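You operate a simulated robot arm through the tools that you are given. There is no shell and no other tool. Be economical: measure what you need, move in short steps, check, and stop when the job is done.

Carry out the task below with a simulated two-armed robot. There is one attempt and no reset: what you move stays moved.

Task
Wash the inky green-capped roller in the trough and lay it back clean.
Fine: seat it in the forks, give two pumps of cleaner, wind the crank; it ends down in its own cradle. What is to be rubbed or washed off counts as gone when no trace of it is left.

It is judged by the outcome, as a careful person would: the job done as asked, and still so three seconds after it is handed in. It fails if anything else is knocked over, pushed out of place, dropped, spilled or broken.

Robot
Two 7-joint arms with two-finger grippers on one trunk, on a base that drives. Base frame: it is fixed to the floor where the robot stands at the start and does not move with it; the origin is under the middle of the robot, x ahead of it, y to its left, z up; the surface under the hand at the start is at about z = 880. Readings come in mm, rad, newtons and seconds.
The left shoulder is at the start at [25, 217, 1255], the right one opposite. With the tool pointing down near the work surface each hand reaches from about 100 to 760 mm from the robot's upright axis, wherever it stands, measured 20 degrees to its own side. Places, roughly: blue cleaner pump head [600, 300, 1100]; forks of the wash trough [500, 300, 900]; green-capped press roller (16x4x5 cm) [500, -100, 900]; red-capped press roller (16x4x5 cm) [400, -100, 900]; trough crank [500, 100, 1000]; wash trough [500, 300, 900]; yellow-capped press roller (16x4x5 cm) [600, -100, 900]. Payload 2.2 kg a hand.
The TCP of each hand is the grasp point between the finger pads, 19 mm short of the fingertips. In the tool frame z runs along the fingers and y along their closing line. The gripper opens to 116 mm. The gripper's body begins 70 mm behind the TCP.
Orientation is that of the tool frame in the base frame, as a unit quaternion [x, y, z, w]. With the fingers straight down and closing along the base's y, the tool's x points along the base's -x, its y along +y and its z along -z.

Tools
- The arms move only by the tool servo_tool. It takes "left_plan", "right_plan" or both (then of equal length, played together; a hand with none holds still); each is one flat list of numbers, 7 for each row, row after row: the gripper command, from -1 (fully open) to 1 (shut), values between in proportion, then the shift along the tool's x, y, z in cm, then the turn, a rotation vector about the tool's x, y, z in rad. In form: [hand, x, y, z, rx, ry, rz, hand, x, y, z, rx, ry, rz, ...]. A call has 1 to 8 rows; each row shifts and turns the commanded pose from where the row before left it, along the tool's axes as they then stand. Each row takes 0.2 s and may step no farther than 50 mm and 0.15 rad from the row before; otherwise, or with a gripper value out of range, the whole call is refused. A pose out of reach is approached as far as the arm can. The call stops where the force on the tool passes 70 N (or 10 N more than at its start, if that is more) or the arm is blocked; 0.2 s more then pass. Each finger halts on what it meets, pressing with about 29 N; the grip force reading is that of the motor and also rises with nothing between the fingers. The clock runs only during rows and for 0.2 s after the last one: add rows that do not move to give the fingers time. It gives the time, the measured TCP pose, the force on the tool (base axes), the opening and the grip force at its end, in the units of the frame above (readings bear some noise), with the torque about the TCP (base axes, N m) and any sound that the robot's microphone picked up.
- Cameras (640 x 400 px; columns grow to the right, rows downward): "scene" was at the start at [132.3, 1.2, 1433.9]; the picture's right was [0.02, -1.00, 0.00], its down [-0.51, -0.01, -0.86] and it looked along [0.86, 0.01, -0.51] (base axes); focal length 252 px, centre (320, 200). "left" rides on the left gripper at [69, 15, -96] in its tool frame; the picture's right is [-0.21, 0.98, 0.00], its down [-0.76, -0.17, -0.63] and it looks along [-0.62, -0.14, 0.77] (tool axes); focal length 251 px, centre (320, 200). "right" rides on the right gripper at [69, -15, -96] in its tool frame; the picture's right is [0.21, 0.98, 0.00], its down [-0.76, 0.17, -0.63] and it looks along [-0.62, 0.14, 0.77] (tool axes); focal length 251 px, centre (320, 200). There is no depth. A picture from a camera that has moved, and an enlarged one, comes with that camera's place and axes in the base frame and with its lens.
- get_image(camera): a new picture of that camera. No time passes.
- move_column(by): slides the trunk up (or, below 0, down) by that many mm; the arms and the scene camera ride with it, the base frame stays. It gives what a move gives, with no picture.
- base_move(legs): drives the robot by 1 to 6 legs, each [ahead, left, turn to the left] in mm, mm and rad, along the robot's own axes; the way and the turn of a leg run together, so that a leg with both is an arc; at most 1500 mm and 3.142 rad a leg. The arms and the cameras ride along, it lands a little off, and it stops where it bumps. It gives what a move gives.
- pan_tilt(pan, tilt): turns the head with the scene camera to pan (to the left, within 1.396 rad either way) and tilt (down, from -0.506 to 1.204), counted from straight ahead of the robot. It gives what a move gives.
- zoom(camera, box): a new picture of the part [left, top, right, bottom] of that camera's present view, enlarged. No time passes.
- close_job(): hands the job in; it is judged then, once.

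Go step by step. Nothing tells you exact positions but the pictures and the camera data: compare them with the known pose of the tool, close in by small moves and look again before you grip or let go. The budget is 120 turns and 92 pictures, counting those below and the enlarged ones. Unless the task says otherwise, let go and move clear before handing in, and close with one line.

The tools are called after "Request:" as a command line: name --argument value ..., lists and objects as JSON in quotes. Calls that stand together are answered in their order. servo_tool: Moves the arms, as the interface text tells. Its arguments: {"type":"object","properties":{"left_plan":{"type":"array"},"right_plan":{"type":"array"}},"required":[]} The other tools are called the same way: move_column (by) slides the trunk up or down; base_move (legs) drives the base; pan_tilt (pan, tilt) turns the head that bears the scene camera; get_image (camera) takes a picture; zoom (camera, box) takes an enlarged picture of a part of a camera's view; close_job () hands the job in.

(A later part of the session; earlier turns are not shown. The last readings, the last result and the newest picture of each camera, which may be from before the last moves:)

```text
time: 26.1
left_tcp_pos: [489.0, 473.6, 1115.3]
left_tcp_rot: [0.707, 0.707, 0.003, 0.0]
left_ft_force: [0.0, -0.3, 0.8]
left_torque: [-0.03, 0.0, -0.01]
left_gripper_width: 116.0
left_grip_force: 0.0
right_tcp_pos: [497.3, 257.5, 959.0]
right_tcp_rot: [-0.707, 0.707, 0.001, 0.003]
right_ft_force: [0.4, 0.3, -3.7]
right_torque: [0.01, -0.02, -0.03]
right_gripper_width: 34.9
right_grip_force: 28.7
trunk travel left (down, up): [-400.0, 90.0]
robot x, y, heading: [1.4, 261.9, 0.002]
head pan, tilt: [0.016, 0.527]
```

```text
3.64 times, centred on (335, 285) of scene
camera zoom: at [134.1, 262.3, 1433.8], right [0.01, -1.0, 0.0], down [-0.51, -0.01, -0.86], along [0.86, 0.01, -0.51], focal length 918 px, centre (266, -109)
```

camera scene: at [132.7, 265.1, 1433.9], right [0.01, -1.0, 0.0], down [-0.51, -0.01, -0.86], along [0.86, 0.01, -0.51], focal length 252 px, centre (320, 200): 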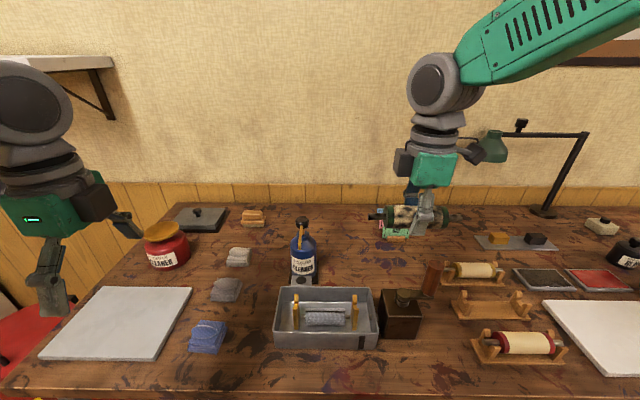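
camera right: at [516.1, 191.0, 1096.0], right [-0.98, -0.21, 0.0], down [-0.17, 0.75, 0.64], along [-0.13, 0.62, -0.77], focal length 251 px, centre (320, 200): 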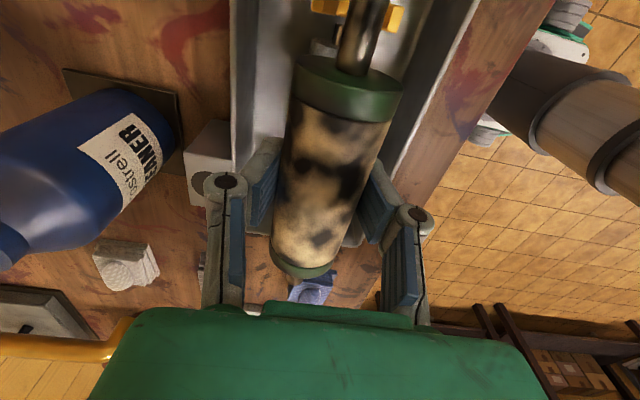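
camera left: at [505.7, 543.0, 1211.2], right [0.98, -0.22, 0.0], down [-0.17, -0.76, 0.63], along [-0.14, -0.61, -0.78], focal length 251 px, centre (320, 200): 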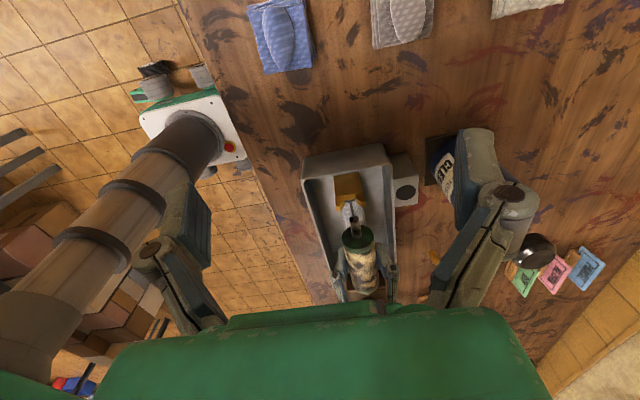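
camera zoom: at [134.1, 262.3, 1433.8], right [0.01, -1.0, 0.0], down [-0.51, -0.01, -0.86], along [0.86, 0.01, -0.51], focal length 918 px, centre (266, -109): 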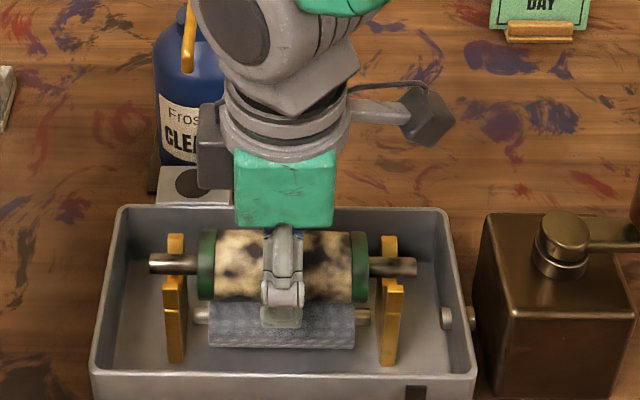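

The roller is well centred and entering the prongs. I'll continue down until it seats.

Request:
servo_tool --right_plan '[1, 0, 0, 0.3, 0, 0, 0, 1, 0, 0, 0.3, 0, 0, 0, 1, 0, 0, 0.3, 0, 0, 0, 1, 0, 0, 0.2, 0, 0, 0, 1, 0, 0, 0, 0, 0, 0]'

Request:
zoom --camera "left" --box '[310, 150, 410, 290]'

Request:
zoom --camera "scene" --box '[270, 230, 400, 340]'

```text
time: 27.3
left_tcp_pos: [489.0, 472.3, 1115.3]
left_tcp_rot: [0.708, 0.706, 0.004, 0.0]
left_ft_force: [0.5, -0.6, -0.5]
left_torque: [0.05, 0.02, 0.04]
left_gripper_width: 116.0
left_grip_force: 0.1
right_tcp_pos: [496.7, 257.5, 949.0]
right_tcp_rot: [-0.707, 0.707, 0.001, 0.003]
right_ft_force: [0.4, -1.1, -2.9]
right_torque: [0.03, 0.01, 0.02]
right_gripper_width: 34.7
right_grip_force: 29.0
trunk travel left (down, up): [-400.0, 90.0]
robot x, y, heading: [-0.6, 262.2, -0.004]
head pan, tilt: [0.016, 0.527]
```

```text
2.86 times, centred on (360, 220) of left
camera zoom: at [503.8, 541.9, 1212.6], right [0.98, -0.22, 0.0], down [-0.17, -0.76, 0.63], along [-0.13, -0.61, -0.78], focal length 718 px, centre (206, 143)
```

zoom: 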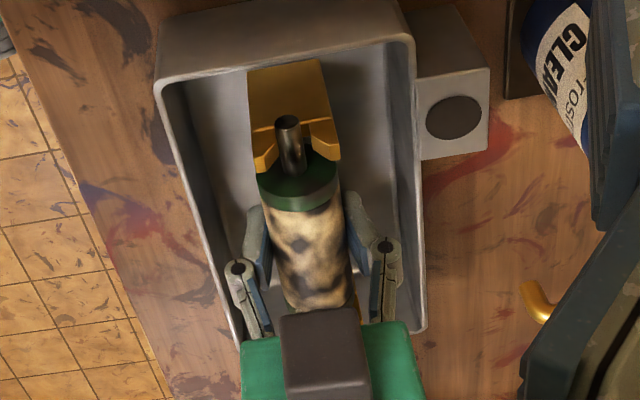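

```text
3.64 times, centred on (335, 285) of scene
camera zoom: at [134.1, 262.3, 1433.8], right [0.01, -1.0, 0.0], down [-0.51, -0.01, -0.86], along [0.86, 0.01, -0.51], focal length 918 px, centre (266, -109)
```

zoom: 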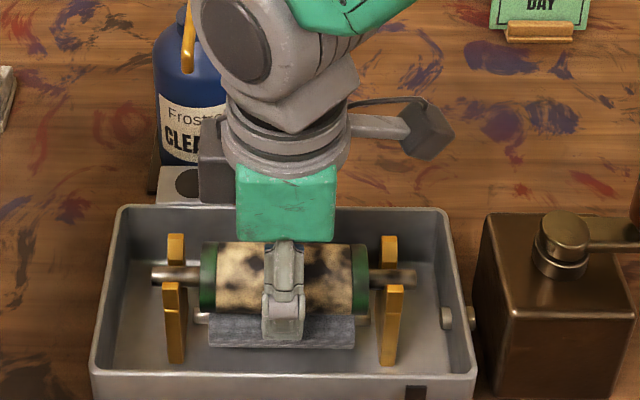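

The spindle is between both prong pairs with no contact yet. I'll continue down gently.

Request:
servo_tool --right_plan '[1, 0, 0, 0.2, 0, 0, 0, 1, 0, 0, 0.2, 0, 0, 0, 1, 0, 0, 0, 0, 0, 0]'

Request:
servo_tool --right_plan '[1, 0, 0, 0.2, 0, 0, 0, 1, 0, 0, 0.2, 0, 0, 0, 1, 0, 0, 0, 0, 0, 0]'

```text
time: 28.1
left_tcp_pos: [485.8, 471.5, 1118.4]
left_tcp_rot: [0.708, 0.706, 0.003, 0.0]
left_ft_force: [1.0, 0.7, 0.5]
left_torque: [-0.04, 0.01, 0.02]
left_gripper_width: 116.0
left_grip_force: 0.1
right_tcp_pos: [497.7, 257.1, 945.9]
right_tcp_rot: [-0.707, 0.707, -0.001, 0.006]
right_ft_force: [0.4, -2.7, 31.8]
right_torque: [0.09, -0.02, 0.02]
right_gripper_width: 34.9
right_grip_force: 29.1
trunk travel left (down, up): [-400.0, 90.0]
robot x, y, heading: [0.9, 256.2, -0.006]
head pan, tilt: [0.016, 0.527]
```

```text
time: 28.9
left_tcp_pos: [487.7, 472.4, 1116.5]
left_tcp_rot: [0.707, 0.707, 0.004, 0.001]
left_ft_force: [-0.1, -0.2, 0.5]
left_torque: [-0.05, -0.01, 0.03]
left_gripper_width: 116.0
left_grip_force: 0.1
right_tcp_pos: [497.2, 256.9, 942.4]
right_tcp_rot: [-0.707, 0.707, -0.002, 0.005]
right_ft_force: [5.0, -1.2, 33.2]
right_torque: [0.06, -0.01, 0.03]
right_gripper_width: 32.9
right_grip_force: 28.9
trunk travel left (down, up): [-400.0, 90.0]
robot x, y, heading: [-2.5, 262.9, -0.001]
head pan, tilt: [0.016, 0.527]
```

It seated at about TCP z 946, as predicted, with roughly 32 N upward. I'll back off the pressure and open.

Request:
servo_tool --right_plan '[1, 0, 0, -0.2, 0, 0, 0, 1, 0, 0, 0, 0, 0, 0, 0.2, 0, 0, 0, 0, 0, 0, 0.0, 0, 0, 0, 0, 0, 0, -0.2, 0, 0, 0, 0, 0, 0, -0.2, 0, 0, 0, 0, 0, 0]'

Request:
zoom --camera "scene" --box '[270, 230, 400, 340]'

Request:
zoom --camera "left" --box '[310, 150, 410, 290]'

```text
time: 30.3
left_tcp_pos: [489.0, 473.4, 1115.1]
left_tcp_rot: [0.708, 0.706, 0.003, 0.0]
left_ft_force: [0.0, -0.3, 0.5]
left_torque: [0.03, 0.02, -0.04]
left_gripper_width: 116.1
left_grip_force: 0.1
right_tcp_pos: [497.1, 257.5, 942.3]
right_tcp_rot: [0.707, -0.707, -0.001, -0.002]
right_ft_force: [0.8, -0.2, 0.4]
right_torque: [-0.01, -0.01, 0.0]
right_gripper_width: 69.5
right_grip_force: 0.0
trunk travel left (down, up): [-400.0, 90.0]
robot x, y, heading: [-0.6, 261.1, -0.003]
head pan, tilt: [0.016, 0.527]
```

```text
3.64 times, centred on (335, 285) of scene
camera zoom: at [133.6, 262.4, 1433.8], right [0.01, -1.0, 0.0], down [-0.51, -0.01, -0.86], along [0.86, 0.01, -0.51], focal length 918 px, centre (266, -109)
```

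zoom: 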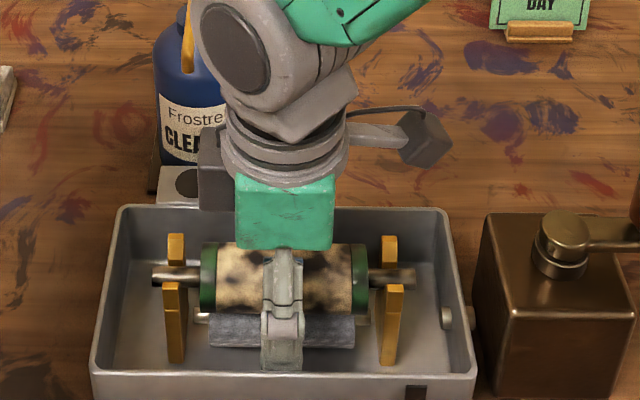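

```text
2.86 times, centred on (360, 220) of left
camera zoom: at [503.6, 541.8, 1212.7], right [0.98, -0.22, 0.0], down [-0.17, -0.76, 0.63], along [-0.13, -0.61, -0.78], focal length 718 px, centre (206, 143)
```

zoom: 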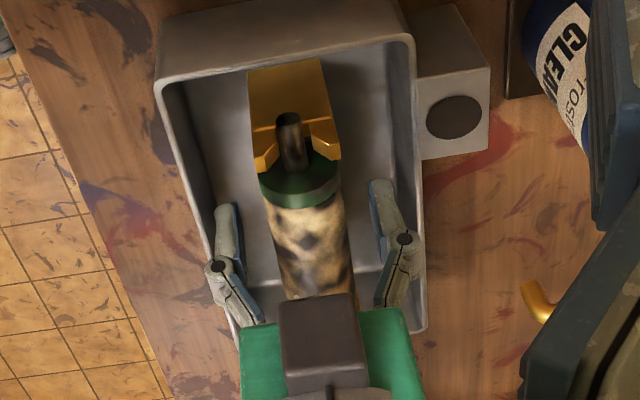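

The roller lies in both forks. I'll withdraw the right hand upward and shut the left gripper, then bring the left over the pump head.

Request:
servo_tool --right_plan '[-0.2, 0, 0, -3, 0, 0, 0, -0.2, 0, 0, -4, 0, 0, 0, -0.2, 0, 0, -4.5, 0, 0, 0, -0.2, 0, 0, -4.5, 0, 0, 0, -0.2, 3, 2, -3, 0, 0, 0, -0.2, 4, 2, 0, 0, 0, 0, -0.2, 4, 2, 0, 0, 0, 0, -0.2, 4, 2, 0, 0, 0, 0]' --left_plan '[1, 0, 0, -3, 0, 0, 0, 1, 0, 0, -3, 0, 0, 0, 1, 0, 3, -1, 0, 0, 0, 1, 0, 3.5, 0, 0, 0, 0, 1, 0, 3.5, 0, 0, 0, 0, 1, 0, 3, 0, 0, 0, 0, 1, -3, 3, 0, 0, 0, 0, 1, -3, 1, 0, 0, 0, 0]'

Request:
servo_tool --left_plan '[1, -3, 0, 0, 0, 0, 0, 1, -3, 0, 0, 0, 0, 0, 1, -3.5, 0, 0, 0, 0, 0, 1, 0, 0, 0, 0, 0, 0, 1, 0, 0, 0, 0, 0, 0, 1, 0, 0, 0, 0, 0, 0]'

Request:
get_image --camera "left"

Request:
get_image --camera "scene"

```text
time: 32.1
left_tcp_pos: [658.0, 407.2, 1189.0]
left_tcp_rot: [0.708, 0.707, 0.005, -0.001]
left_ft_force: [-1.0, -0.1, 0.9]
left_torque: [0.03, 0.03, -0.01]
left_gripper_width: 0.3
left_grip_force: 28.4
right_tcp_pos: [416.1, 101.2, 1129.7]
right_tcp_rot: [-0.707, 0.707, 0.001, 0.006]
right_ft_force: [-1.0, -0.7, 0.1]
right_torque: [0.01, -0.04, 0.0]
right_gripper_width: 69.5
right_grip_force: 0.2
trunk travel left (down, up): [-400.0, 90.0]
robot x, y, heading: [-0.9, 260.4, -0.002]
head pan, tilt: [0.016, 0.527]
```

```text
time: 33.5
left_tcp_pos: [657.1, 320.0, 1188.4]
left_tcp_rot: [0.708, 0.706, 0.002, 0.0]
left_ft_force: [-0.6, 0.7, -0.9]
left_torque: [-0.03, 0.01, -0.03]
left_gripper_width: 0.0
left_grip_force: 28.6
right_tcp_pos: [417.9, 107.6, 1130.7]
right_tcp_rot: [0.707, -0.707, 0.0, -0.002]
right_ft_force: [-0.7, 0.5, 0.3]
right_torque: [0.0, 0.0, -0.01]
right_gripper_width: 69.3
right_grip_force: 0.0
trunk travel left (down, up): [-400.0, 90.0]
robot x, y, heading: [0.1, 261.2, -0.004]
head pan, tilt: [0.016, 0.527]
```

```text
49 pictures are left
camera left: at [672.5, 389.3, 1284.3], right [0.98, -0.22, 0.0], down [-0.17, -0.76, 0.63], along [-0.13, -0.61, -0.78], focal length 251 px, centre (320, 200)
```

left: 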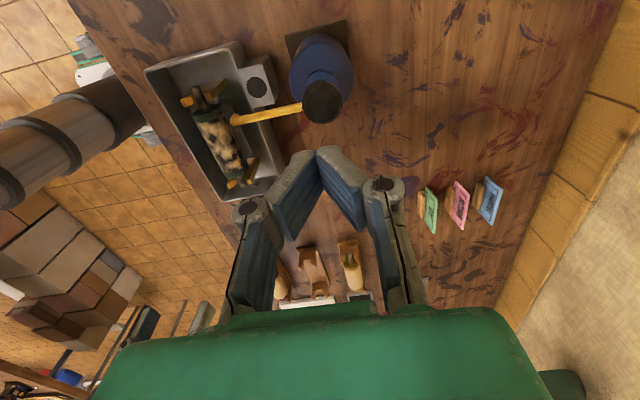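

```text
48 pictures are left
camera scene: at [134.0, 264.1, 1433.8], right [0.01, -1.0, 0.0], down [-0.51, -0.01, -0.86], along [0.86, 0.01, -0.51], focal length 252 px, centre (320, 200)
```

scene: 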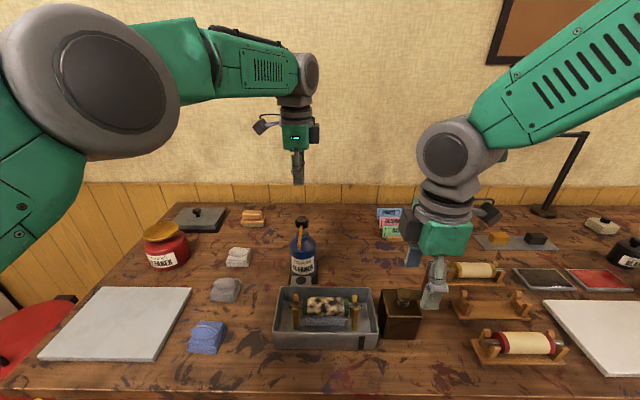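

The spout reaches over the trough and the pump head is about at (659,317). I'll lower the closed left fingers to just above it.

Request:
servo_tool --left_plan '[1, -0.3, 0.2, 2, 0, 0, 0, 1, 0, 0, 3, 0, 0, 0, 1, 0, 0, 2.5, 0, 0, 0, 1, 0, 0, 0, 0, 0, 0, 1, 0, 0, 0, 0, 0, 0]'

Request:
zoom --camera "left" --box '[220, 50, 420, 220]'

Request:
zoom --camera "scene" --box '[250, 160, 350, 280]'

```text
time: 34.7
left_tcp_pos: [659.4, 312.1, 1109.9]
left_tcp_rot: [0.708, 0.707, 0.003, -0.002]
left_ft_force: [0.0, -1.0, -0.3]
left_torque: [-0.02, 0.0, 0.0]
left_gripper_width: 0.0
left_grip_force: 28.7
right_tcp_pos: [417.1, 104.2, 1129.4]
right_tcp_rot: [-0.707, 0.708, 0.001, 0.003]
right_ft_force: [0.2, 0.7, -0.5]
right_torque: [0.04, 0.02, 0.01]
right_gripper_width: 69.6
right_grip_force: 0.1
trunk travel left (down, up): [-400.0, 90.0]
robot x, y, heading: [2.6, 258.9, 0.001]
head pan, tilt: [0.016, 0.527]
```

```text
2.35 times, centred on (320, 135) of left
camera zoom: at [674.5, 381.1, 1207.5], right [0.98, -0.22, 0.0], down [-0.17, -0.76, 0.63], along [-0.13, -0.61, -0.78], focal length 592 px, centre (320, 353)
```

zoom: 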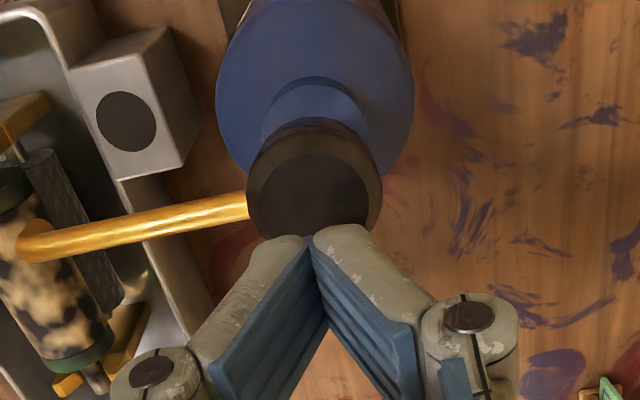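

```text
3.33 times, centred on (300, 220) of scene
camera zoom: at [133.8, 257.7, 1433.8], right [0.01, -1.0, 0.0], down [-0.51, 0.0, -0.86], along [0.86, 0.01, -0.51], focal length 841 px, centre (387, 133)
```

zoom: 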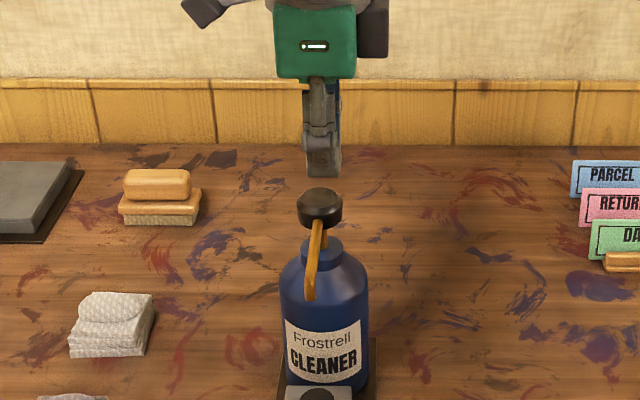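

The fingers are nearly centred over the head, so I'll shift 3 mm in +y and press down in small steps.

Request:
servo_tool --left_plan '[1, 0.3, 0, 0, 0, 0, 0, 1, 0, 0, 0, 0, 0, 0, 1, 0, 0, 0.6, 0, 0, 0, 1, 0, 0, 0.6, 0, 0, 0, 1, 0, 0, 0.6, 0, 0, 0, 1, 0, 0, 0.6, 0, 0, 0, 1, 0, 0, 0, 0, 0, 0]'

Request:
zoom --camera "left" --box '[220, 50, 420, 220]'

```text
time: 36.3
left_tcp_pos: [660.2, 314.0, 1086.2]
left_tcp_rot: [0.709, 0.706, 0.004, -0.001]
left_ft_force: [0.2, -0.1, 0.7]
left_torque: [-0.01, 0.01, 0.01]
left_gripper_width: 0.0
left_grip_force: 28.2
right_tcp_pos: [417.7, 104.8, 1130.4]
right_tcp_rot: [0.707, -0.707, 0.0, -0.004]
right_ft_force: [-1.0, 0.4, 0.7]
right_torque: [0.02, -0.02, -0.02]
right_gripper_width: 69.7
right_grip_force: 0.1
trunk travel left (down, up): [-400.0, 90.0]
robot x, y, heading: [1.1, 259.1, -0.007]
head pan, tilt: [0.016, 0.527]
```

```text
2.35 times, centred on (320, 135) of left
camera zoom: at [676.1, 384.2, 1183.3], right [0.98, -0.22, 0.0], down [-0.17, -0.76, 0.63], along [-0.13, -0.61, -0.78], focal length 592 px, centre (320, 353)
```

zoom: 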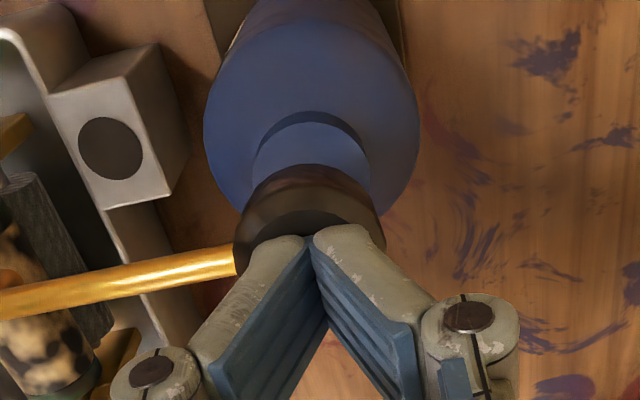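

The tips are just at the head's top. Now for the first stroke.

Request:
servo_tool --left_plan '[1, 0.2, 0, 0.5, 0, 0, 0, 1, 0, 0, 0.5, 0, 0, 0, 1, 0, 0, 0.5, 0, 0, 0, 1, 0, 0, 0.5, 0, 0, 0]'

Request:
zoom --camera "scene" --box '[250, 160, 350, 280]'

```text
time: 37.3
left_tcp_pos: [661.1, 315.7, 1072.0]
left_tcp_rot: [0.708, 0.706, 0.007, 0.002]
left_ft_force: [3.6, -3.7, 24.1]
left_torque: [-0.15, -0.02, -0.04]
left_gripper_width: 6.0
left_grip_force: 28.8
right_tcp_pos: [414.5, 104.5, 1130.4]
right_tcp_rot: [-0.707, 0.707, 0.001, 0.004]
right_ft_force: [-0.7, -0.3, 1.4]
right_torque: [0.0, -0.01, 0.0]
right_gripper_width: 69.5
right_grip_force: 0.0
trunk travel left (down, up): [-400.0, 90.0]
robot x, y, heading: [-1.1, 259.0, -0.008]
head pan, tilt: [0.016, 0.527]
```

```text
3.33 times, centred on (300, 220) of scene
camera zoom: at [130.0, 256.6, 1434.6], right [0.01, -1.0, 0.0], down [-0.5, 0.0, -0.86], along [0.86, 0.01, -0.5], focal length 841 px, centre (387, 133)
```

zoom: 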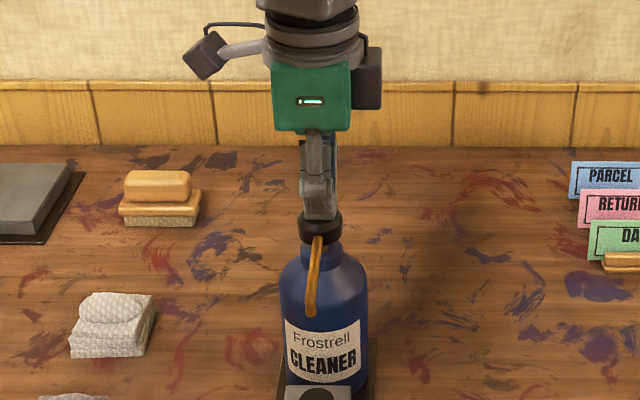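

The head is moving down at 24 N. I'll press a little further to full stroke.

Request:
servo_tool --left_plan '[1, 0, 0, 0.4, 0, 0, 0, 1, 0, 0, 0.4, 0, 0, 0, 1, 0, 0, 0.2, 0, 0, 0]'

Request:
zoom --camera "scene" --box '[250, 160, 350, 280]'

```text
time: 38.1
left_tcp_pos: [660.4, 315.3, 1069.5]
left_tcp_rot: [0.707, 0.707, 0.011, 0.007]
left_ft_force: [4.1, -3.8, 57.6]
left_torque: [-0.13, 0.01, -0.03]
left_gripper_width: 6.2
left_grip_force: 28.4
right_tcp_pos: [413.1, 104.3, 1131.4]
right_tcp_rot: [-0.707, 0.707, -0.001, 0.006]
right_ft_force: [0.0, 0.6, 0.4]
right_torque: [-0.01, 0.01, 0.01]
right_gripper_width: 69.7
right_grip_force: 0.1
trunk travel left (down, up): [-400.0, 90.0]
robot x, y, heading: [1.3, 264.5, -0.001]
head pan, tilt: [0.016, 0.527]
```

```text
3.33 times, centred on (300, 220) of scene
camera zoom: at [123.6, 256.2, 1435.4], right [0.01, -1.0, 0.0], down [-0.5, 0.0, -0.87], along [0.87, 0.01, -0.5], focal length 841 px, centre (387, 133)
```

zoom: 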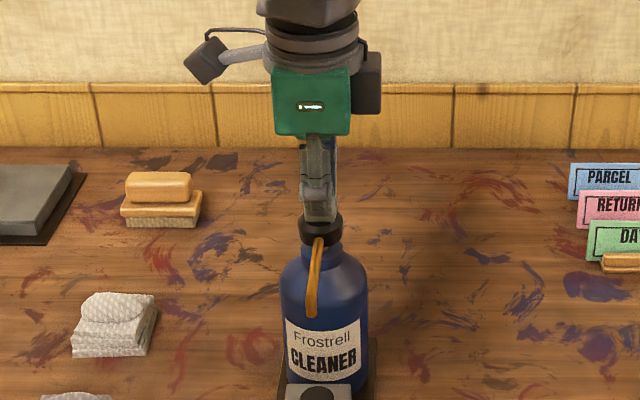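

Force rose sharply to 58 N with little travel, so the stroke bottomed out at about TCP 1070. I'll lift fully so the head returns, then check.

Request:
servo_tool --left_plan '[1, 0, 0, -1, 0, 0, 0, 1, 0, 0, -1, 0, 0, 0, 1, 0, 0, -1, 0, 0, 0, 1, 0, 0, -0.5, 0, 0, 0, 1, 0, 0, 0, 0, 0, 0, 1, 0, 0, 0, 0, 0, 0]'

Request:
zoom --camera "scene" --box '[250, 160, 390, 360]'

Request:
zoom --camera "left" --box '[140, 50, 420, 250]'

```text
time: 39.5
left_tcp_pos: [661.2, 316.4, 1089.4]
left_tcp_rot: [0.708, 0.706, 0.004, -0.002]
left_ft_force: [0.0, 0.4, -0.7]
left_torque: [-0.01, 0.0, 0.0]
left_gripper_width: 0.1
left_grip_force: 28.5
right_tcp_pos: [416.3, 105.3, 1129.9]
right_tcp_rot: [0.707, -0.707, -0.001, -0.004]
right_ft_force: [0.7, 0.3, 0.2]
right_torque: [-0.01, -0.02, -0.01]
right_gripper_width: 69.7
right_grip_force: 0.1
trunk travel left (down, up): [-400.0, 90.0]
robot x, y, heading: [0.3, 262.5, -0.005]
head pan, tilt: [0.016, 0.527]
```

```text
2.00 times, centred on (320, 260) of scene
camera zoom: at [133.6, 258.9, 1433.8], right [0.01, -1.0, 0.0], down [-0.51, -0.01, -0.86], along [0.86, 0.01, -0.51], focal length 505 px, centre (320, 80)
```

zoom: 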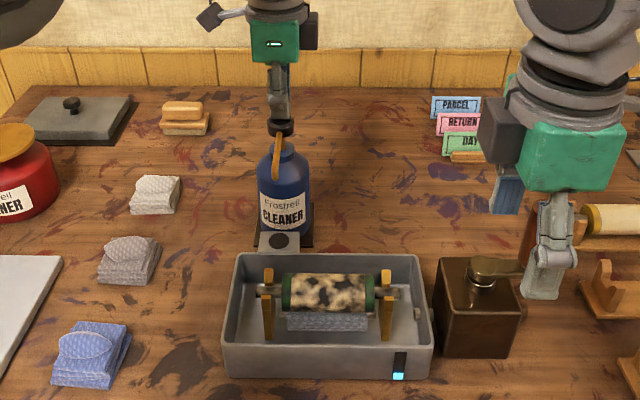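

```text
2.00 times, centred on (280, 150) of left
camera zoom: at [675.9, 385.7, 1187.7], right [0.98, -0.22, 0.0], down [-0.17, -0.76, 0.63], along [-0.13, -0.61, -0.78], focal length 503 px, centre (400, 300)
```

zoom: 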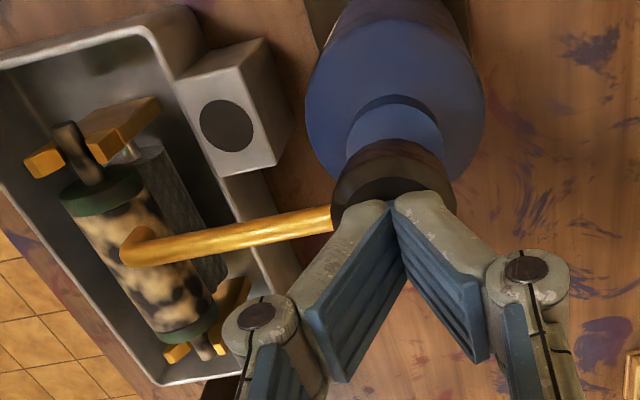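

The blue gauge on the trough front shows one dose. Now for the second identical stroke.

Request:
servo_tool --left_plan '[1, 0, 0, 0.6, 0, 0, 0, 1, 0, 0, 0.6, 0, 0, 0, 1, 0, 0, 0.6, 0, 0, 0, 1, 0, 0, 0.6, 0, 0, 0, 1, 0, 0, 0.5, 0, 0, 0, 1, 0, 0, 0.3, 0, 0, 0]'

Request:
zoom --camera "scene" --box '[250, 160, 390, 360]'

```text
time: 40.9
left_tcp_pos: [661.0, 315.9, 1070.2]
left_tcp_rot: [0.707, 0.707, 0.01, 0.005]
left_ft_force: [3.3, -0.6, 47.5]
left_torque: [-0.03, 0.0, 0.0]
left_gripper_width: 5.7
left_grip_force: 28.6
right_tcp_pos: [412.8, 104.9, 1131.5]
right_tcp_rot: [-0.707, 0.707, -0.001, 0.006]
right_ft_force: [-0.3, 0.3, 0.3]
right_torque: [-0.01, -0.01, 0.0]
right_gripper_width: 69.5
right_grip_force: 0.0
trunk travel left (down, up): [-400.0, 90.0]
robot x, y, heading: [6.3, 259.0, -0.004]
head pan, tilt: [0.016, 0.527]
```

```text
2.00 times, centred on (320, 260) of scene
camera zoom: at [125.2, 257.7, 1435.3], right [0.01, -1.0, 0.0], down [-0.5, 0.0, -0.86], along [0.86, 0.01, -0.5], focal length 505 px, centre (320, 80)
```

zoom: 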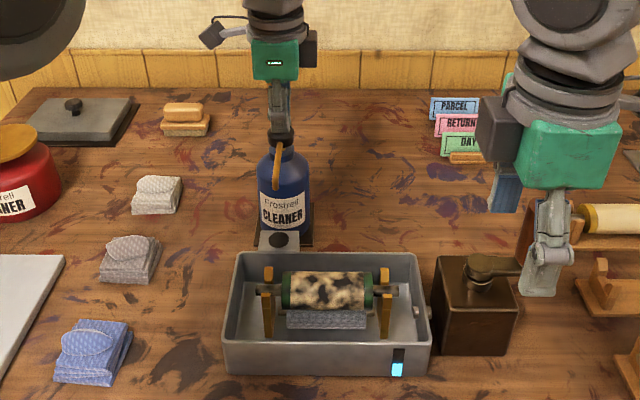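

Gauge shows two doses. I'll lift the left hand off and back, and bring the right hand over the crank handle at about (502,40, top 1070).

Request:
servo_tool --left_plan '[1, 0, 0, -1, 0, 0, 0, 1, 0, 0, -2, 0, 0, 0, 1, 0, 0, -3, 0, 0, 0, 1, 0, 0, -4, 0, 0, 0, 1, 3, -2, -1, 0, 0, 0, 1, 4, -2, 0, 0, 0, 0, 1, 4, -2, 0, 0, 0, 0, 1, 4, -2, 0, 0, 0, 0]' --right_plan '[-0.2, 2, -2, 0, 0, 0, 0, -0.2, 2, -3, 0, 0, 0, 0, -0.2, 2.5, -3.6, 0, 0, 0, 0, -0.2, 0, 0, 0, 0, 0, 0, -0.2, 0, 0, 0, 0, 0, 0, -0.2, 0, 0, 0, 0, 0, 0, -0.2, 0, 0, 0, 0, 0, 0, -0.2, 0, 0, 0, 0, 0, 0]'

Request:
get_image --camera "right"

Request:
zoom --camera "scene" --box '[260, 160, 480, 360]'

```text
time: 42.7
left_tcp_pos: [578.4, 469.2, 1168.3]
left_tcp_rot: [0.709, 0.706, 0.004, 0.0]
left_ft_force: [-0.6, 0.7, 0.2]
left_torque: [0.0, -0.05, 0.01]
left_gripper_width: 0.2
left_grip_force: 29.1
right_tcp_pos: [500.6, 43.2, 1132.5]
right_tcp_rot: [0.707, -0.707, 0.001, -0.004]
right_ft_force: [-1.4, 1.0, -0.2]
right_torque: [-0.04, 0.01, 0.02]
right_gripper_width: 69.6
right_grip_force: 0.1
trunk travel left (down, up): [-400.0, 90.0]
robot x, y, heading: [0.8, 261.8, -0.002]
head pan, tilt: [0.016, 0.527]
```

```text
39 pictures are left
camera right: at [516.1, -24.3, 1228.2], right [-0.98, -0.21, -0.01], down [-0.17, 0.75, 0.63], along [-0.13, 0.62, -0.77], focal length 251 px, centre (320, 200)
```

right: 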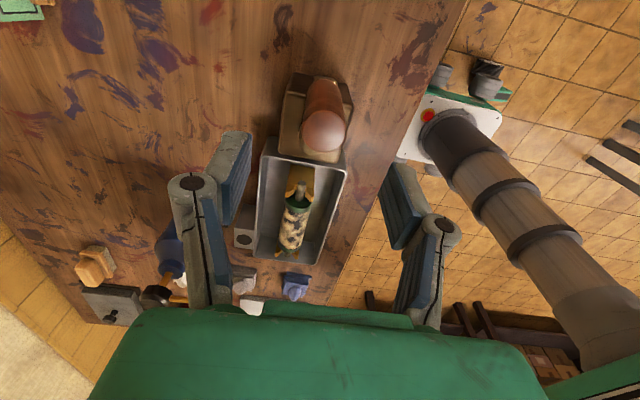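

```text
2.00 times, centred on (370, 260) of scene
camera zoom: at [131.8, 262.1, 1434.1], right [0.01, -1.0, 0.0], down [-0.51, -0.01, -0.86], along [0.86, 0.01, -0.51], focal length 505 px, centre (220, 80)
```

zoom: 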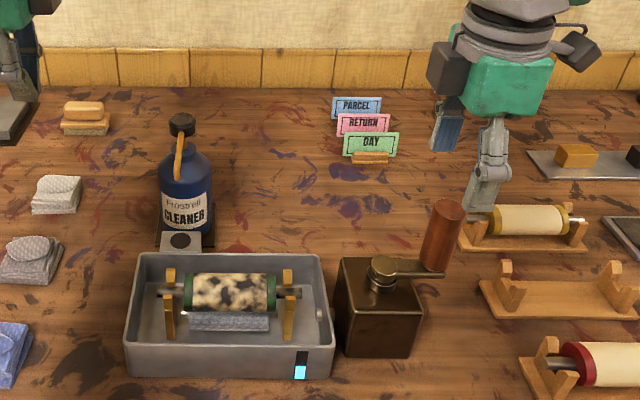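

The handle top is at about (498,43.5,1075), right under the hand. I'll lower and grip the handle.

Request:
servo_tool --right_plan '[-0.2, 0, 0.2, 2, 0, 0, 0, -0.2, 0, 0, 2.2, 0, 0, 0, -0.2, 0, 0, 2.2, 0, 0, 0, -0.2, 0, 0, 2, 0, 0, 0, -0.2, 0, 0, 0, 0, 0, 0, -0.2, 0, 0, 0, 0, 0, 0]'

Request:
get_image --camera "right"

Request:
zoom --camera "scene" --box '[340, 200, 460, 340]'

```text
time: 44.1
left_tcp_pos: [579.5, 466.0, 1168.0]
left_tcp_rot: [0.708, 0.706, 0.004, -0.001]
left_ft_force: [-0.1, 0.7, 0.8]
left_torque: [-0.02, 0.0, -0.01]
left_gripper_width: 0.1
left_grip_force: 28.6
right_tcp_pos: [501.1, 41.9, 1047.3]
right_tcp_rot: [-0.707, 0.707, 0.0, 0.003]
right_ft_force: [-0.5, -0.5, 0.4]
right_torque: [0.01, -0.03, -0.01]
right_gripper_width: 69.5
right_grip_force: 0.0
trunk travel left (down, up): [-400.0, 90.0]
robot x, y, heading: [-1.6, 263.6, -0.004]
head pan, tilt: [0.016, 0.527]
```

```text
37 pictures are left
camera right: at [515.8, -26.3, 1143.4], right [-0.98, -0.21, -0.01], down [-0.17, 0.75, 0.64], along [-0.13, 0.62, -0.77], focal length 251 px, centre (320, 200)
```

right: 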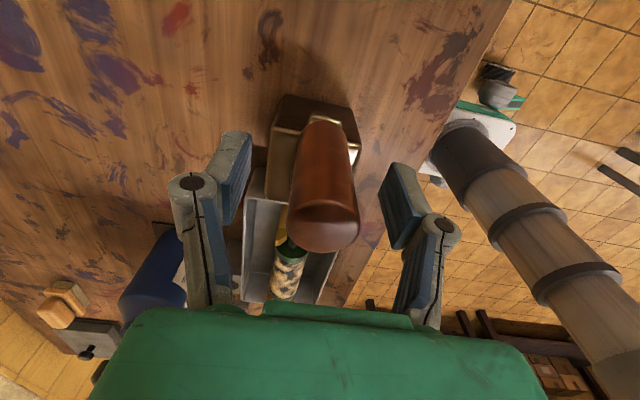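

```text
2.86 times, centred on (400, 270) of scene
camera zoom: at [134.0, 260.1, 1433.8], right [0.01, -1.0, 0.0], down [-0.51, -0.01, -0.86], along [0.86, 0.01, -0.51], focal length 721 px, centre (91, 0)
```

zoom: 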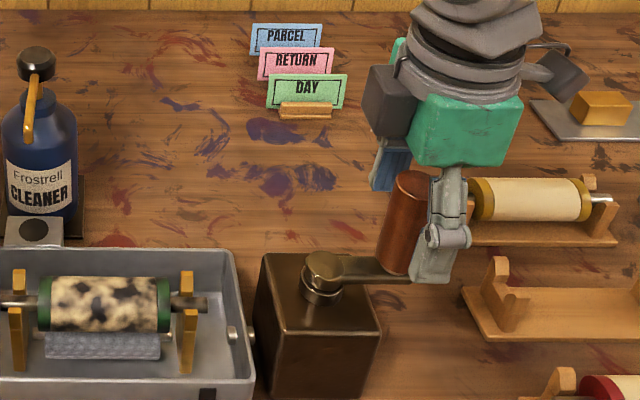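

The handle stands between the fingers, so I'll grip it.

Request:
servo_tool --right_plan '[-0.2, -0.2, 0.25, 0, 0, 0, 0, 0.4, 0, 0, 0, 0, 0, 0, 1, 0, 0, 0, 0, 0, 0, 1, 0, 0, 0, 0, 0, 0, 1, 0, 0, 0, 0, 0, 0]'

Request:
get_image --camera "right"

```text
time: 45.3
left_tcp_pos: [578.6, 467.3, 1167.9]
left_tcp_rot: [0.708, 0.706, 0.004, -0.001]
left_ft_force: [0.3, 0.7, -0.1]
left_torque: [0.01, 0.0, 0.02]
left_gripper_width: 0.0
left_grip_force: 29.0
right_tcp_pos: [497.0, 43.4, 1047.3]
right_tcp_rot: [-0.706, 0.708, 0.001, 0.004]
right_ft_force: [0.2, 1.2, 1.5]
right_torque: [0.09, 0.06, 0.0]
right_gripper_width: 30.5
right_grip_force: 45.4
trunk travel left (down, up): [-400.0, 90.0]
robot x, y, heading: [2.0, 261.1, -0.003]
head pan, tilt: [0.016, 0.527]
```

```text
35 pictures are left
camera right: at [513.1, -24.5, 1143.4], right [-0.98, -0.21, -0.01], down [-0.17, 0.75, 0.64], along [-0.13, 0.62, -0.77], focal length 251 px, centre (320, 200)
```

right: 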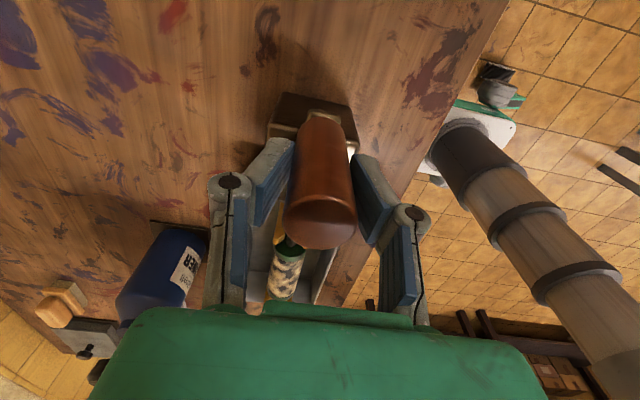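

Gripped at 30.5 mm. I'll try the first 45° of crank, clockwise from above, and watch the force.

Request:
servo_tool --right_plan '[1, -0.365, 1.837, 0, 0, 0, 0, 1, -1.04, 1.556, 0, 0, 0, 0, 1, 0, 0, 0, 0, 0, 0]'

Request:
zoom --camera "scene" --box '[260, 200, 460, 360]'

```text
time: 46.1
left_tcp_pos: [579.0, 468.0, 1167.8]
left_tcp_rot: [0.708, 0.707, 0.002, -0.001]
left_ft_force: [0.7, -0.3, 0.3]
left_torque: [0.02, -0.03, 0.01]
left_gripper_width: 0.0
left_grip_force: 28.0
right_tcp_pos: [463.8, 57.7, 1047.7]
right_tcp_rot: [-0.707, 0.707, 0.0, 0.003]
right_ft_force: [0.5, 0.6, 2.2]
right_torque: [0.25, 0.05, -0.01]
right_gripper_width: 30.2
right_grip_force: 44.5
trunk travel left (down, up): [-400.0, 90.0]
robot x, y, heading: [1.6, 260.1, -0.004]
head pan, tilt: [0.016, 0.527]
```

```text
2.50 times, centred on (360, 280) of scene
camera zoom: at [133.3, 260.6, 1433.9], right [0.01, -1.0, 0.0], down [-0.51, -0.01, -0.86], along [0.86, 0.01, -0.51], focal length 631 px, centre (220, 0)
```

zoom: 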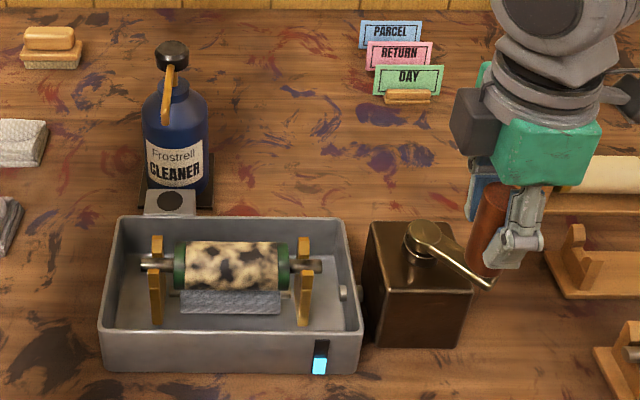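

It turns freely with low force, and the roller already looks paler. I'll continue in half turns.

Request:
servo_tool --right_plan '[1, -1.556, 1.04, 0, 0, 0, 0, 1, -1.837, 0.365, 0, 0, 0, 0, 1, -1.837, -0.365, 0, 0, 0, 0, 1, -1.556, -1.04, 0, 0, 0, 0, 1, -1.04, -1.556, 0, 0, 0, 0, 1, -0.365, -1.837, 0, 0, 0, 0, 1, 0.365, -1.837, 0, 0, 0, 0, 1, 1.04, -1.556, 0, 0, 0, 0]'

Request:
servo_tool --right_plan '[1, 1.556, -1.04, 0, 0, 0, 0, 1, 1.837, -0.365, 0, 0, 0, 0, 1, 1.837, 0.365, 0, 0, 0, 0, 1, 1.556, 1.04, 0, 0, 0, 0, 1, 1.04, 1.556, 0, 0, 0, 0, 1, 0.365, 1.837, 0, 0, 0, 0, 1, -0.365, 1.837, 0, 0, 0, 0, 1, -1.04, 1.556, 0, 0, 0, 0]'

Request:
zoom --camera "scene" --box '[260, 200, 460, 360]'

```text
time: 47.9
left_tcp_pos: [584.0, 467.2, 1166.0]
left_tcp_rot: [0.707, 0.707, 0.002, -0.002]
left_ft_force: [0.3, -0.5, 0.4]
left_torque: [0.04, 0.01, 0.0]
left_gripper_width: 0.0
left_grip_force: 28.6
right_tcp_pos: [538.3, 124.6, 1047.2]
right_tcp_rot: [-0.707, 0.707, 0.0, 0.005]
right_ft_force: [20.5, 16.6, -17.3]
right_torque: [-0.44, -0.24, 0.04]
right_gripper_width: 30.3
right_grip_force: 45.2
trunk travel left (down, up): [-400.0, 90.0]
robot x, y, heading: [1.8, 261.7, -0.004]
head pan, tilt: [0.016, 0.527]
```

```text
time: 49.7
left_tcp_pos: [578.9, 467.5, 1168.4]
left_tcp_rot: [0.707, 0.707, 0.004, -0.001]
left_ft_force: [0.4, 0.5, 0.5]
left_torque: [0.0, 0.03, -0.03]
left_gripper_width: 0.0
left_grip_force: 28.0
right_tcp_pos: [464.0, 58.0, 1047.4]
right_tcp_rot: [0.708, -0.707, -0.001, -0.003]
right_ft_force: [-2.7, -2.2, 17.9]
right_torque: [0.25, -0.01, -0.01]
right_gripper_width: 30.1
right_grip_force: 45.6
trunk travel left (down, up): [-400.0, 90.0]
robot x, y, heading: [-0.5, 261.6, -0.005]
head pan, tilt: [0.016, 0.527]
```

```text
2.50 times, centred on (360, 280) of scene
camera zoom: at [130.5, 260.5, 1434.3], right [0.01, -1.0, 0.0], down [-0.51, -0.01, -0.86], along [0.86, 0.01, -0.51], focal length 631 px, centre (220, 0)
```

zoom: 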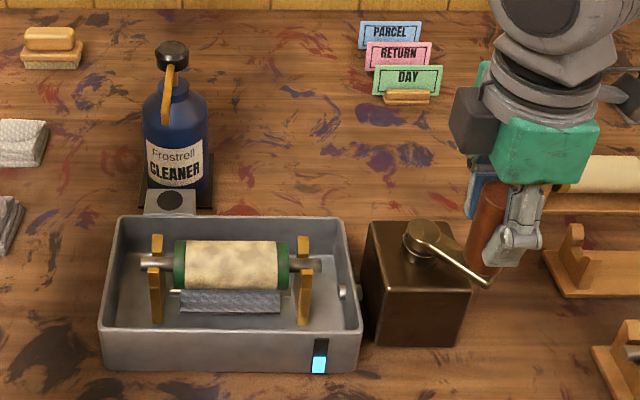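

It's fading well after one turn. I'll use the refined radius of 50 mm and do more turns.

Request:
servo_tool --right_plan '[1, -1.6, 1.07, 0, 0, 0, 0, 1, -1.89, 0.376, 0, 0, 0, 0, 1, -1.89, -0.376, 0, 0, 0, 0, 1, -1.6, -1.07, 0, 0, 0, 0, 1, -1.07, -1.6, 0, 0, 0, 0, 1, -0.376, -1.89, 0, 0, 0, 0, 1, 0.376, -1.89, 0, 0, 0, 0, 1, 1.07, -1.6, 0, 0, 0, 0]'

Request:
servo_tool --right_plan '[1, 1.6, -1.07, 0, 0, 0, 0, 1, 1.89, -0.376, 0, 0, 0, 0, 1, 1.89, 0.376, 0, 0, 0, 0, 1, 1.6, 1.07, 0, 0, 0, 0, 1, 1.07, 1.6, 0, 0, 0, 0, 1, 0.376, 1.89, 0, 0, 0, 0, 1, -0.376, 1.89, 0, 0, 0, 0, 1, -1.07, 1.6, 0, 0, 0, 0]'

Request:
servo_tool --right_plan '[1, -1.6, 1.07, 0, 0, 0, 0, 1, -1.89, 0.376, 0, 0, 0, 0, 1, -1.89, -0.376, 0, 0, 0, 0, 1, -1.6, -1.07, 0, 0, 0, 0, 1, -1.07, -1.6, 0, 0, 0, 0, 1, -0.376, -1.89, 0, 0, 0, 0, 1, 0.376, -1.89, 0, 0, 0, 0, 1, 1.07, -1.6, 0, 0, 0, 0]'

Request:
servo_tool --right_plan '[1, 1.6, -1.07, 0, 0, 0, 0, 1, 1.89, -0.376, 0, 0, 0, 0, 1, 1.89, 0.376, 0, 0, 0, 0, 1, 1.6, 1.07, 0, 0, 0, 0, 1, 1.07, 1.6, 0, 0, 0, 0, 1, 0.376, 1.89, 0, 0, 0, 0, 1, -0.376, 1.89, 0, 0, 0, 0, 1, -1.07, 1.6, 0, 0, 0, 0]'

Request:
zoom --camera "scene" --box '[280, 230, 400, 340]'

```text
time: 51.5
left_tcp_pos: [580.9, 468.7, 1167.7]
left_tcp_rot: [0.707, 0.707, 0.003, 0.0]
left_ft_force: [0.5, 0.1, 0.2]
left_torque: [-0.02, 0.04, 0.03]
left_gripper_width: 0.0
left_grip_force: 28.5
right_tcp_pos: [535.6, 127.1, 1047.4]
right_tcp_rot: [0.707, -0.707, 0.0, -0.004]
right_ft_force: [8.6, 8.9, 1.5]
right_torque: [-0.85, 0.02, 0.03]
right_gripper_width: 30.4
right_grip_force: 44.5
trunk travel left (down, up): [-400.0, 90.0]
robot x, y, heading: [3.2, 262.4, -0.003]
head pan, tilt: [0.016, 0.527]
```

```text
time: 53.3
left_tcp_pos: [579.1, 468.6, 1168.7]
left_tcp_rot: [0.708, 0.706, 0.004, 0.001]
left_ft_force: [-0.4, 0.7, -0.8]
left_torque: [-0.03, 0.0, 0.05]
left_gripper_width: 0.0
left_grip_force: 28.6
right_tcp_pos: [463.9, 57.6, 1046.6]
right_tcp_rot: [0.707, -0.707, 0.0, -0.004]
right_ft_force: [0.0, 0.4, 7.8]
right_torque: [0.33, 0.01, 0.0]
right_gripper_width: 30.3
right_grip_force: 44.7
trunk travel left (down, up): [-400.0, 90.0]
robot x, y, heading: [0.5, 262.9, -0.008]
head pan, tilt: [0.016, 0.527]
```

```text
time: 55.1
left_tcp_pos: [580.7, 467.8, 1166.0]
left_tcp_rot: [0.708, 0.706, 0.003, -0.002]
left_ft_force: [-0.3, -0.7, -0.3]
left_torque: [0.0, -0.02, -0.01]
left_gripper_width: 0.0
left_grip_force: 28.7
right_tcp_pos: [536.8, 126.6, 1045.9]
right_tcp_rot: [0.707, -0.707, 0.0, -0.003]
right_ft_force: [7.7, 7.3, -9.6]
right_torque: [-0.86, 0.0, 0.0]
right_gripper_width: 30.5
right_grip_force: 45.4
trunk travel left (down, up): [-400.0, 90.0]
robot x, y, heading: [-1.7, 260.3, -0.006]
head pan, tilt: [0.016, 0.527]
```

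```text
time: 56.9
left_tcp_pos: [579.0, 468.2, 1168.6]
left_tcp_rot: [0.707, 0.707, 0.003, -0.001]
left_ft_force: [0.0, -0.9, -0.1]
left_torque: [-0.03, 0.01, -0.02]
left_gripper_width: 0.0
left_grip_force: 28.3
right_tcp_pos: [462.8, 59.1, 1047.0]
right_tcp_rot: [0.707, -0.707, 0.0, -0.004]
right_ft_force: [1.6, 0.7, 4.2]
right_torque: [0.45, -0.06, -0.02]
right_gripper_width: 30.2
right_grip_force: 45.0
trunk travel left (down, up): [-400.0, 90.0]
robot x, y, heading: [1.2, 256.5, -0.003]
head pan, tilt: [0.016, 0.527]
```

```text
3.64 times, centred on (340, 285) of scene
camera zoom: at [133.2, 261.0, 1434.0], right [0.01, -1.0, 0.0], down [-0.51, -0.01, -0.86], along [0.86, 0.01, -0.51], focal length 918 px, centre (247, -109)
```

zoom: 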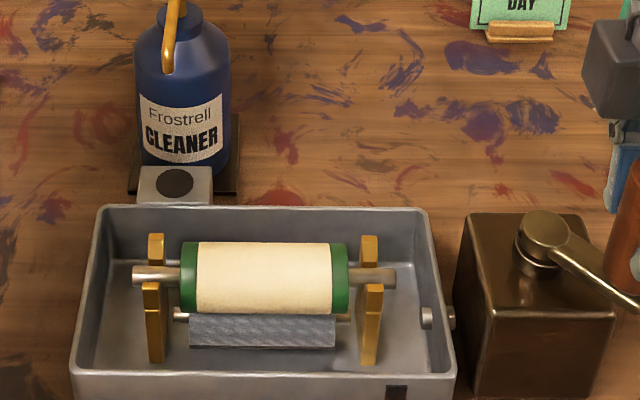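

The roller looks clean. I'll wind most of one more turn for safety, ending with the crank in its original position.

Request:
servo_tool --right_plan '[1, -1.6, 1.07, 0, 0, 0, 0, 1, -1.89, 0.376, 0, 0, 0, 0, 1, -1.89, -0.376, 0, 0, 0, 0, 1, -1.6, -1.07, 0, 0, 0, 0, 1, -1.07, -1.6, 0, 0, 0, 0, 1, -0.376, -1.89, 0, 0, 0, 0, 1, 0.376, -1.89, 0, 0, 0, 0, 1, 1.07, -1.6, 0, 0, 0, 0]'

Request:
servo_tool --right_plan '[1, 1.6, -1.07, 0, 0, 0, 0, 1, 1.89, -0.376, 0, 0, 0, 0, 1, 1.89, 0.376, 0, 0, 0, 0, 1, 1.6, 1.07, 0, 0, 0, 0, 1, 1.07, 1.6, 0, 0, 0, 0, 1, 0.376, 1.89, 0, 0, 0, 0, 1, 0, 0, 0, 0, 0, 0, 1, 0, 0, 0, 0, 0, 0]'

Request:
servo_tool --right_plan '[0.2, 0, 0, 0, 0, 0, 0, -0.2, 0, 0, 0, 0, 0, 0, -0.2, 0, 0, 0, 0, 0, 0, -0.2, 0, 0, -3, 0, 0, 0, -0.2, 0, 0, -4, 0, 0, 0, -0.2, 0, 0, -4, 0, 0, 0, -0.2, 0, 0, 0, 0, 0, 0]'

Request:
zoom --camera "scene" --box '[260, 210, 440, 360]'

Request:
zoom --camera "right" --box '[220, 100, 400, 310]'

```text
time: 58.7
left_tcp_pos: [580.2, 468.1, 1168.0]
left_tcp_rot: [0.707, 0.707, 0.004, -0.001]
left_ft_force: [0.0, 0.9, 0.3]
left_torque: [0.01, 0.01, 0.01]
left_gripper_width: 0.0
left_grip_force: 28.6
right_tcp_pos: [533.3, 128.2, 1047.0]
right_tcp_rot: [0.707, -0.707, 0.001, -0.004]
right_ft_force: [6.7, 6.9, 7.6]
right_torque: [-0.48, 0.07, -0.02]
right_gripper_width: 30.2
right_grip_force: 45.0
trunk travel left (down, up): [-400.0, 90.0]
robot x, y, heading: [2.9, 259.3, -0.008]
head pan, tilt: [0.016, 0.527]
```

```text
time: 60.5
left_tcp_pos: [580.1, 467.5, 1168.2]
left_tcp_rot: [0.708, 0.706, 0.004, -0.001]
left_ft_force: [0.3, 0.1, -0.4]
left_torque: [0.0, -0.02, 0.0]
left_gripper_width: 0.0
left_grip_force: 28.4
right_tcp_pos: [496.1, 44.2, 1047.4]
right_tcp_rot: [0.707, -0.707, 0.0, -0.003]
right_ft_force: [-0.1, -3.0, 9.0]
right_torque: [-0.07, 0.21, 0.05]
right_gripper_width: 30.1
right_grip_force: 45.1
trunk travel left (down, up): [-400.0, 90.0]
robot x, y, heading: [-0.5, 258.4, -0.003]
head pan, tilt: [0.016, 0.527]
```

```text
time: 62.1
left_tcp_pos: [580.2, 466.8, 1168.0]
left_tcp_rot: [0.708, 0.706, 0.004, -0.002]
left_ft_force: [-0.9, 0.6, -0.3]
left_torque: [0.0, 0.03, 0.02]
left_gripper_width: 0.2
left_grip_force: 28.7
right_tcp_pos: [498.6, 40.5, 1156.3]
right_tcp_rot: [0.707, -0.707, 0.0, -0.002]
right_ft_force: [0.2, 0.1, 0.6]
right_torque: [0.01, -0.01, 0.01]
right_gripper_width: 69.5
right_grip_force: 0.1
trunk travel left (down, up): [-400.0, 90.0]
robot x, y, heading: [-0.4, 259.2, -0.006]
head pan, tilt: [0.016, 0.527]
```

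```text
2.67 times, centred on (350, 285) of scene
camera zoom: at [134.0, 259.7, 1433.8], right [0.01, -1.0, 0.0], down [-0.51, -0.01, -0.86], along [0.86, 0.01, -0.51], focal length 673 px, centre (240, -27)
```

zoom: 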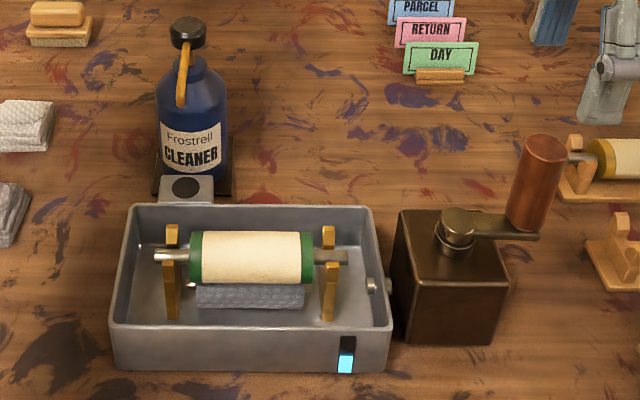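

```text
1.90 times, centred on (310, 205) of right
camera zoom: at [513.4, -27.2, 1252.2], right [-0.98, -0.21, 0.0], down [-0.17, 0.75, 0.64], along [-0.13, 0.62, -0.77], focal length 479 px, centre (339, 190)
```

zoom: 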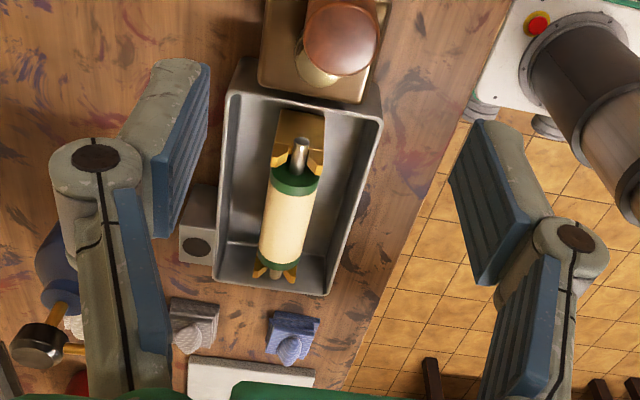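

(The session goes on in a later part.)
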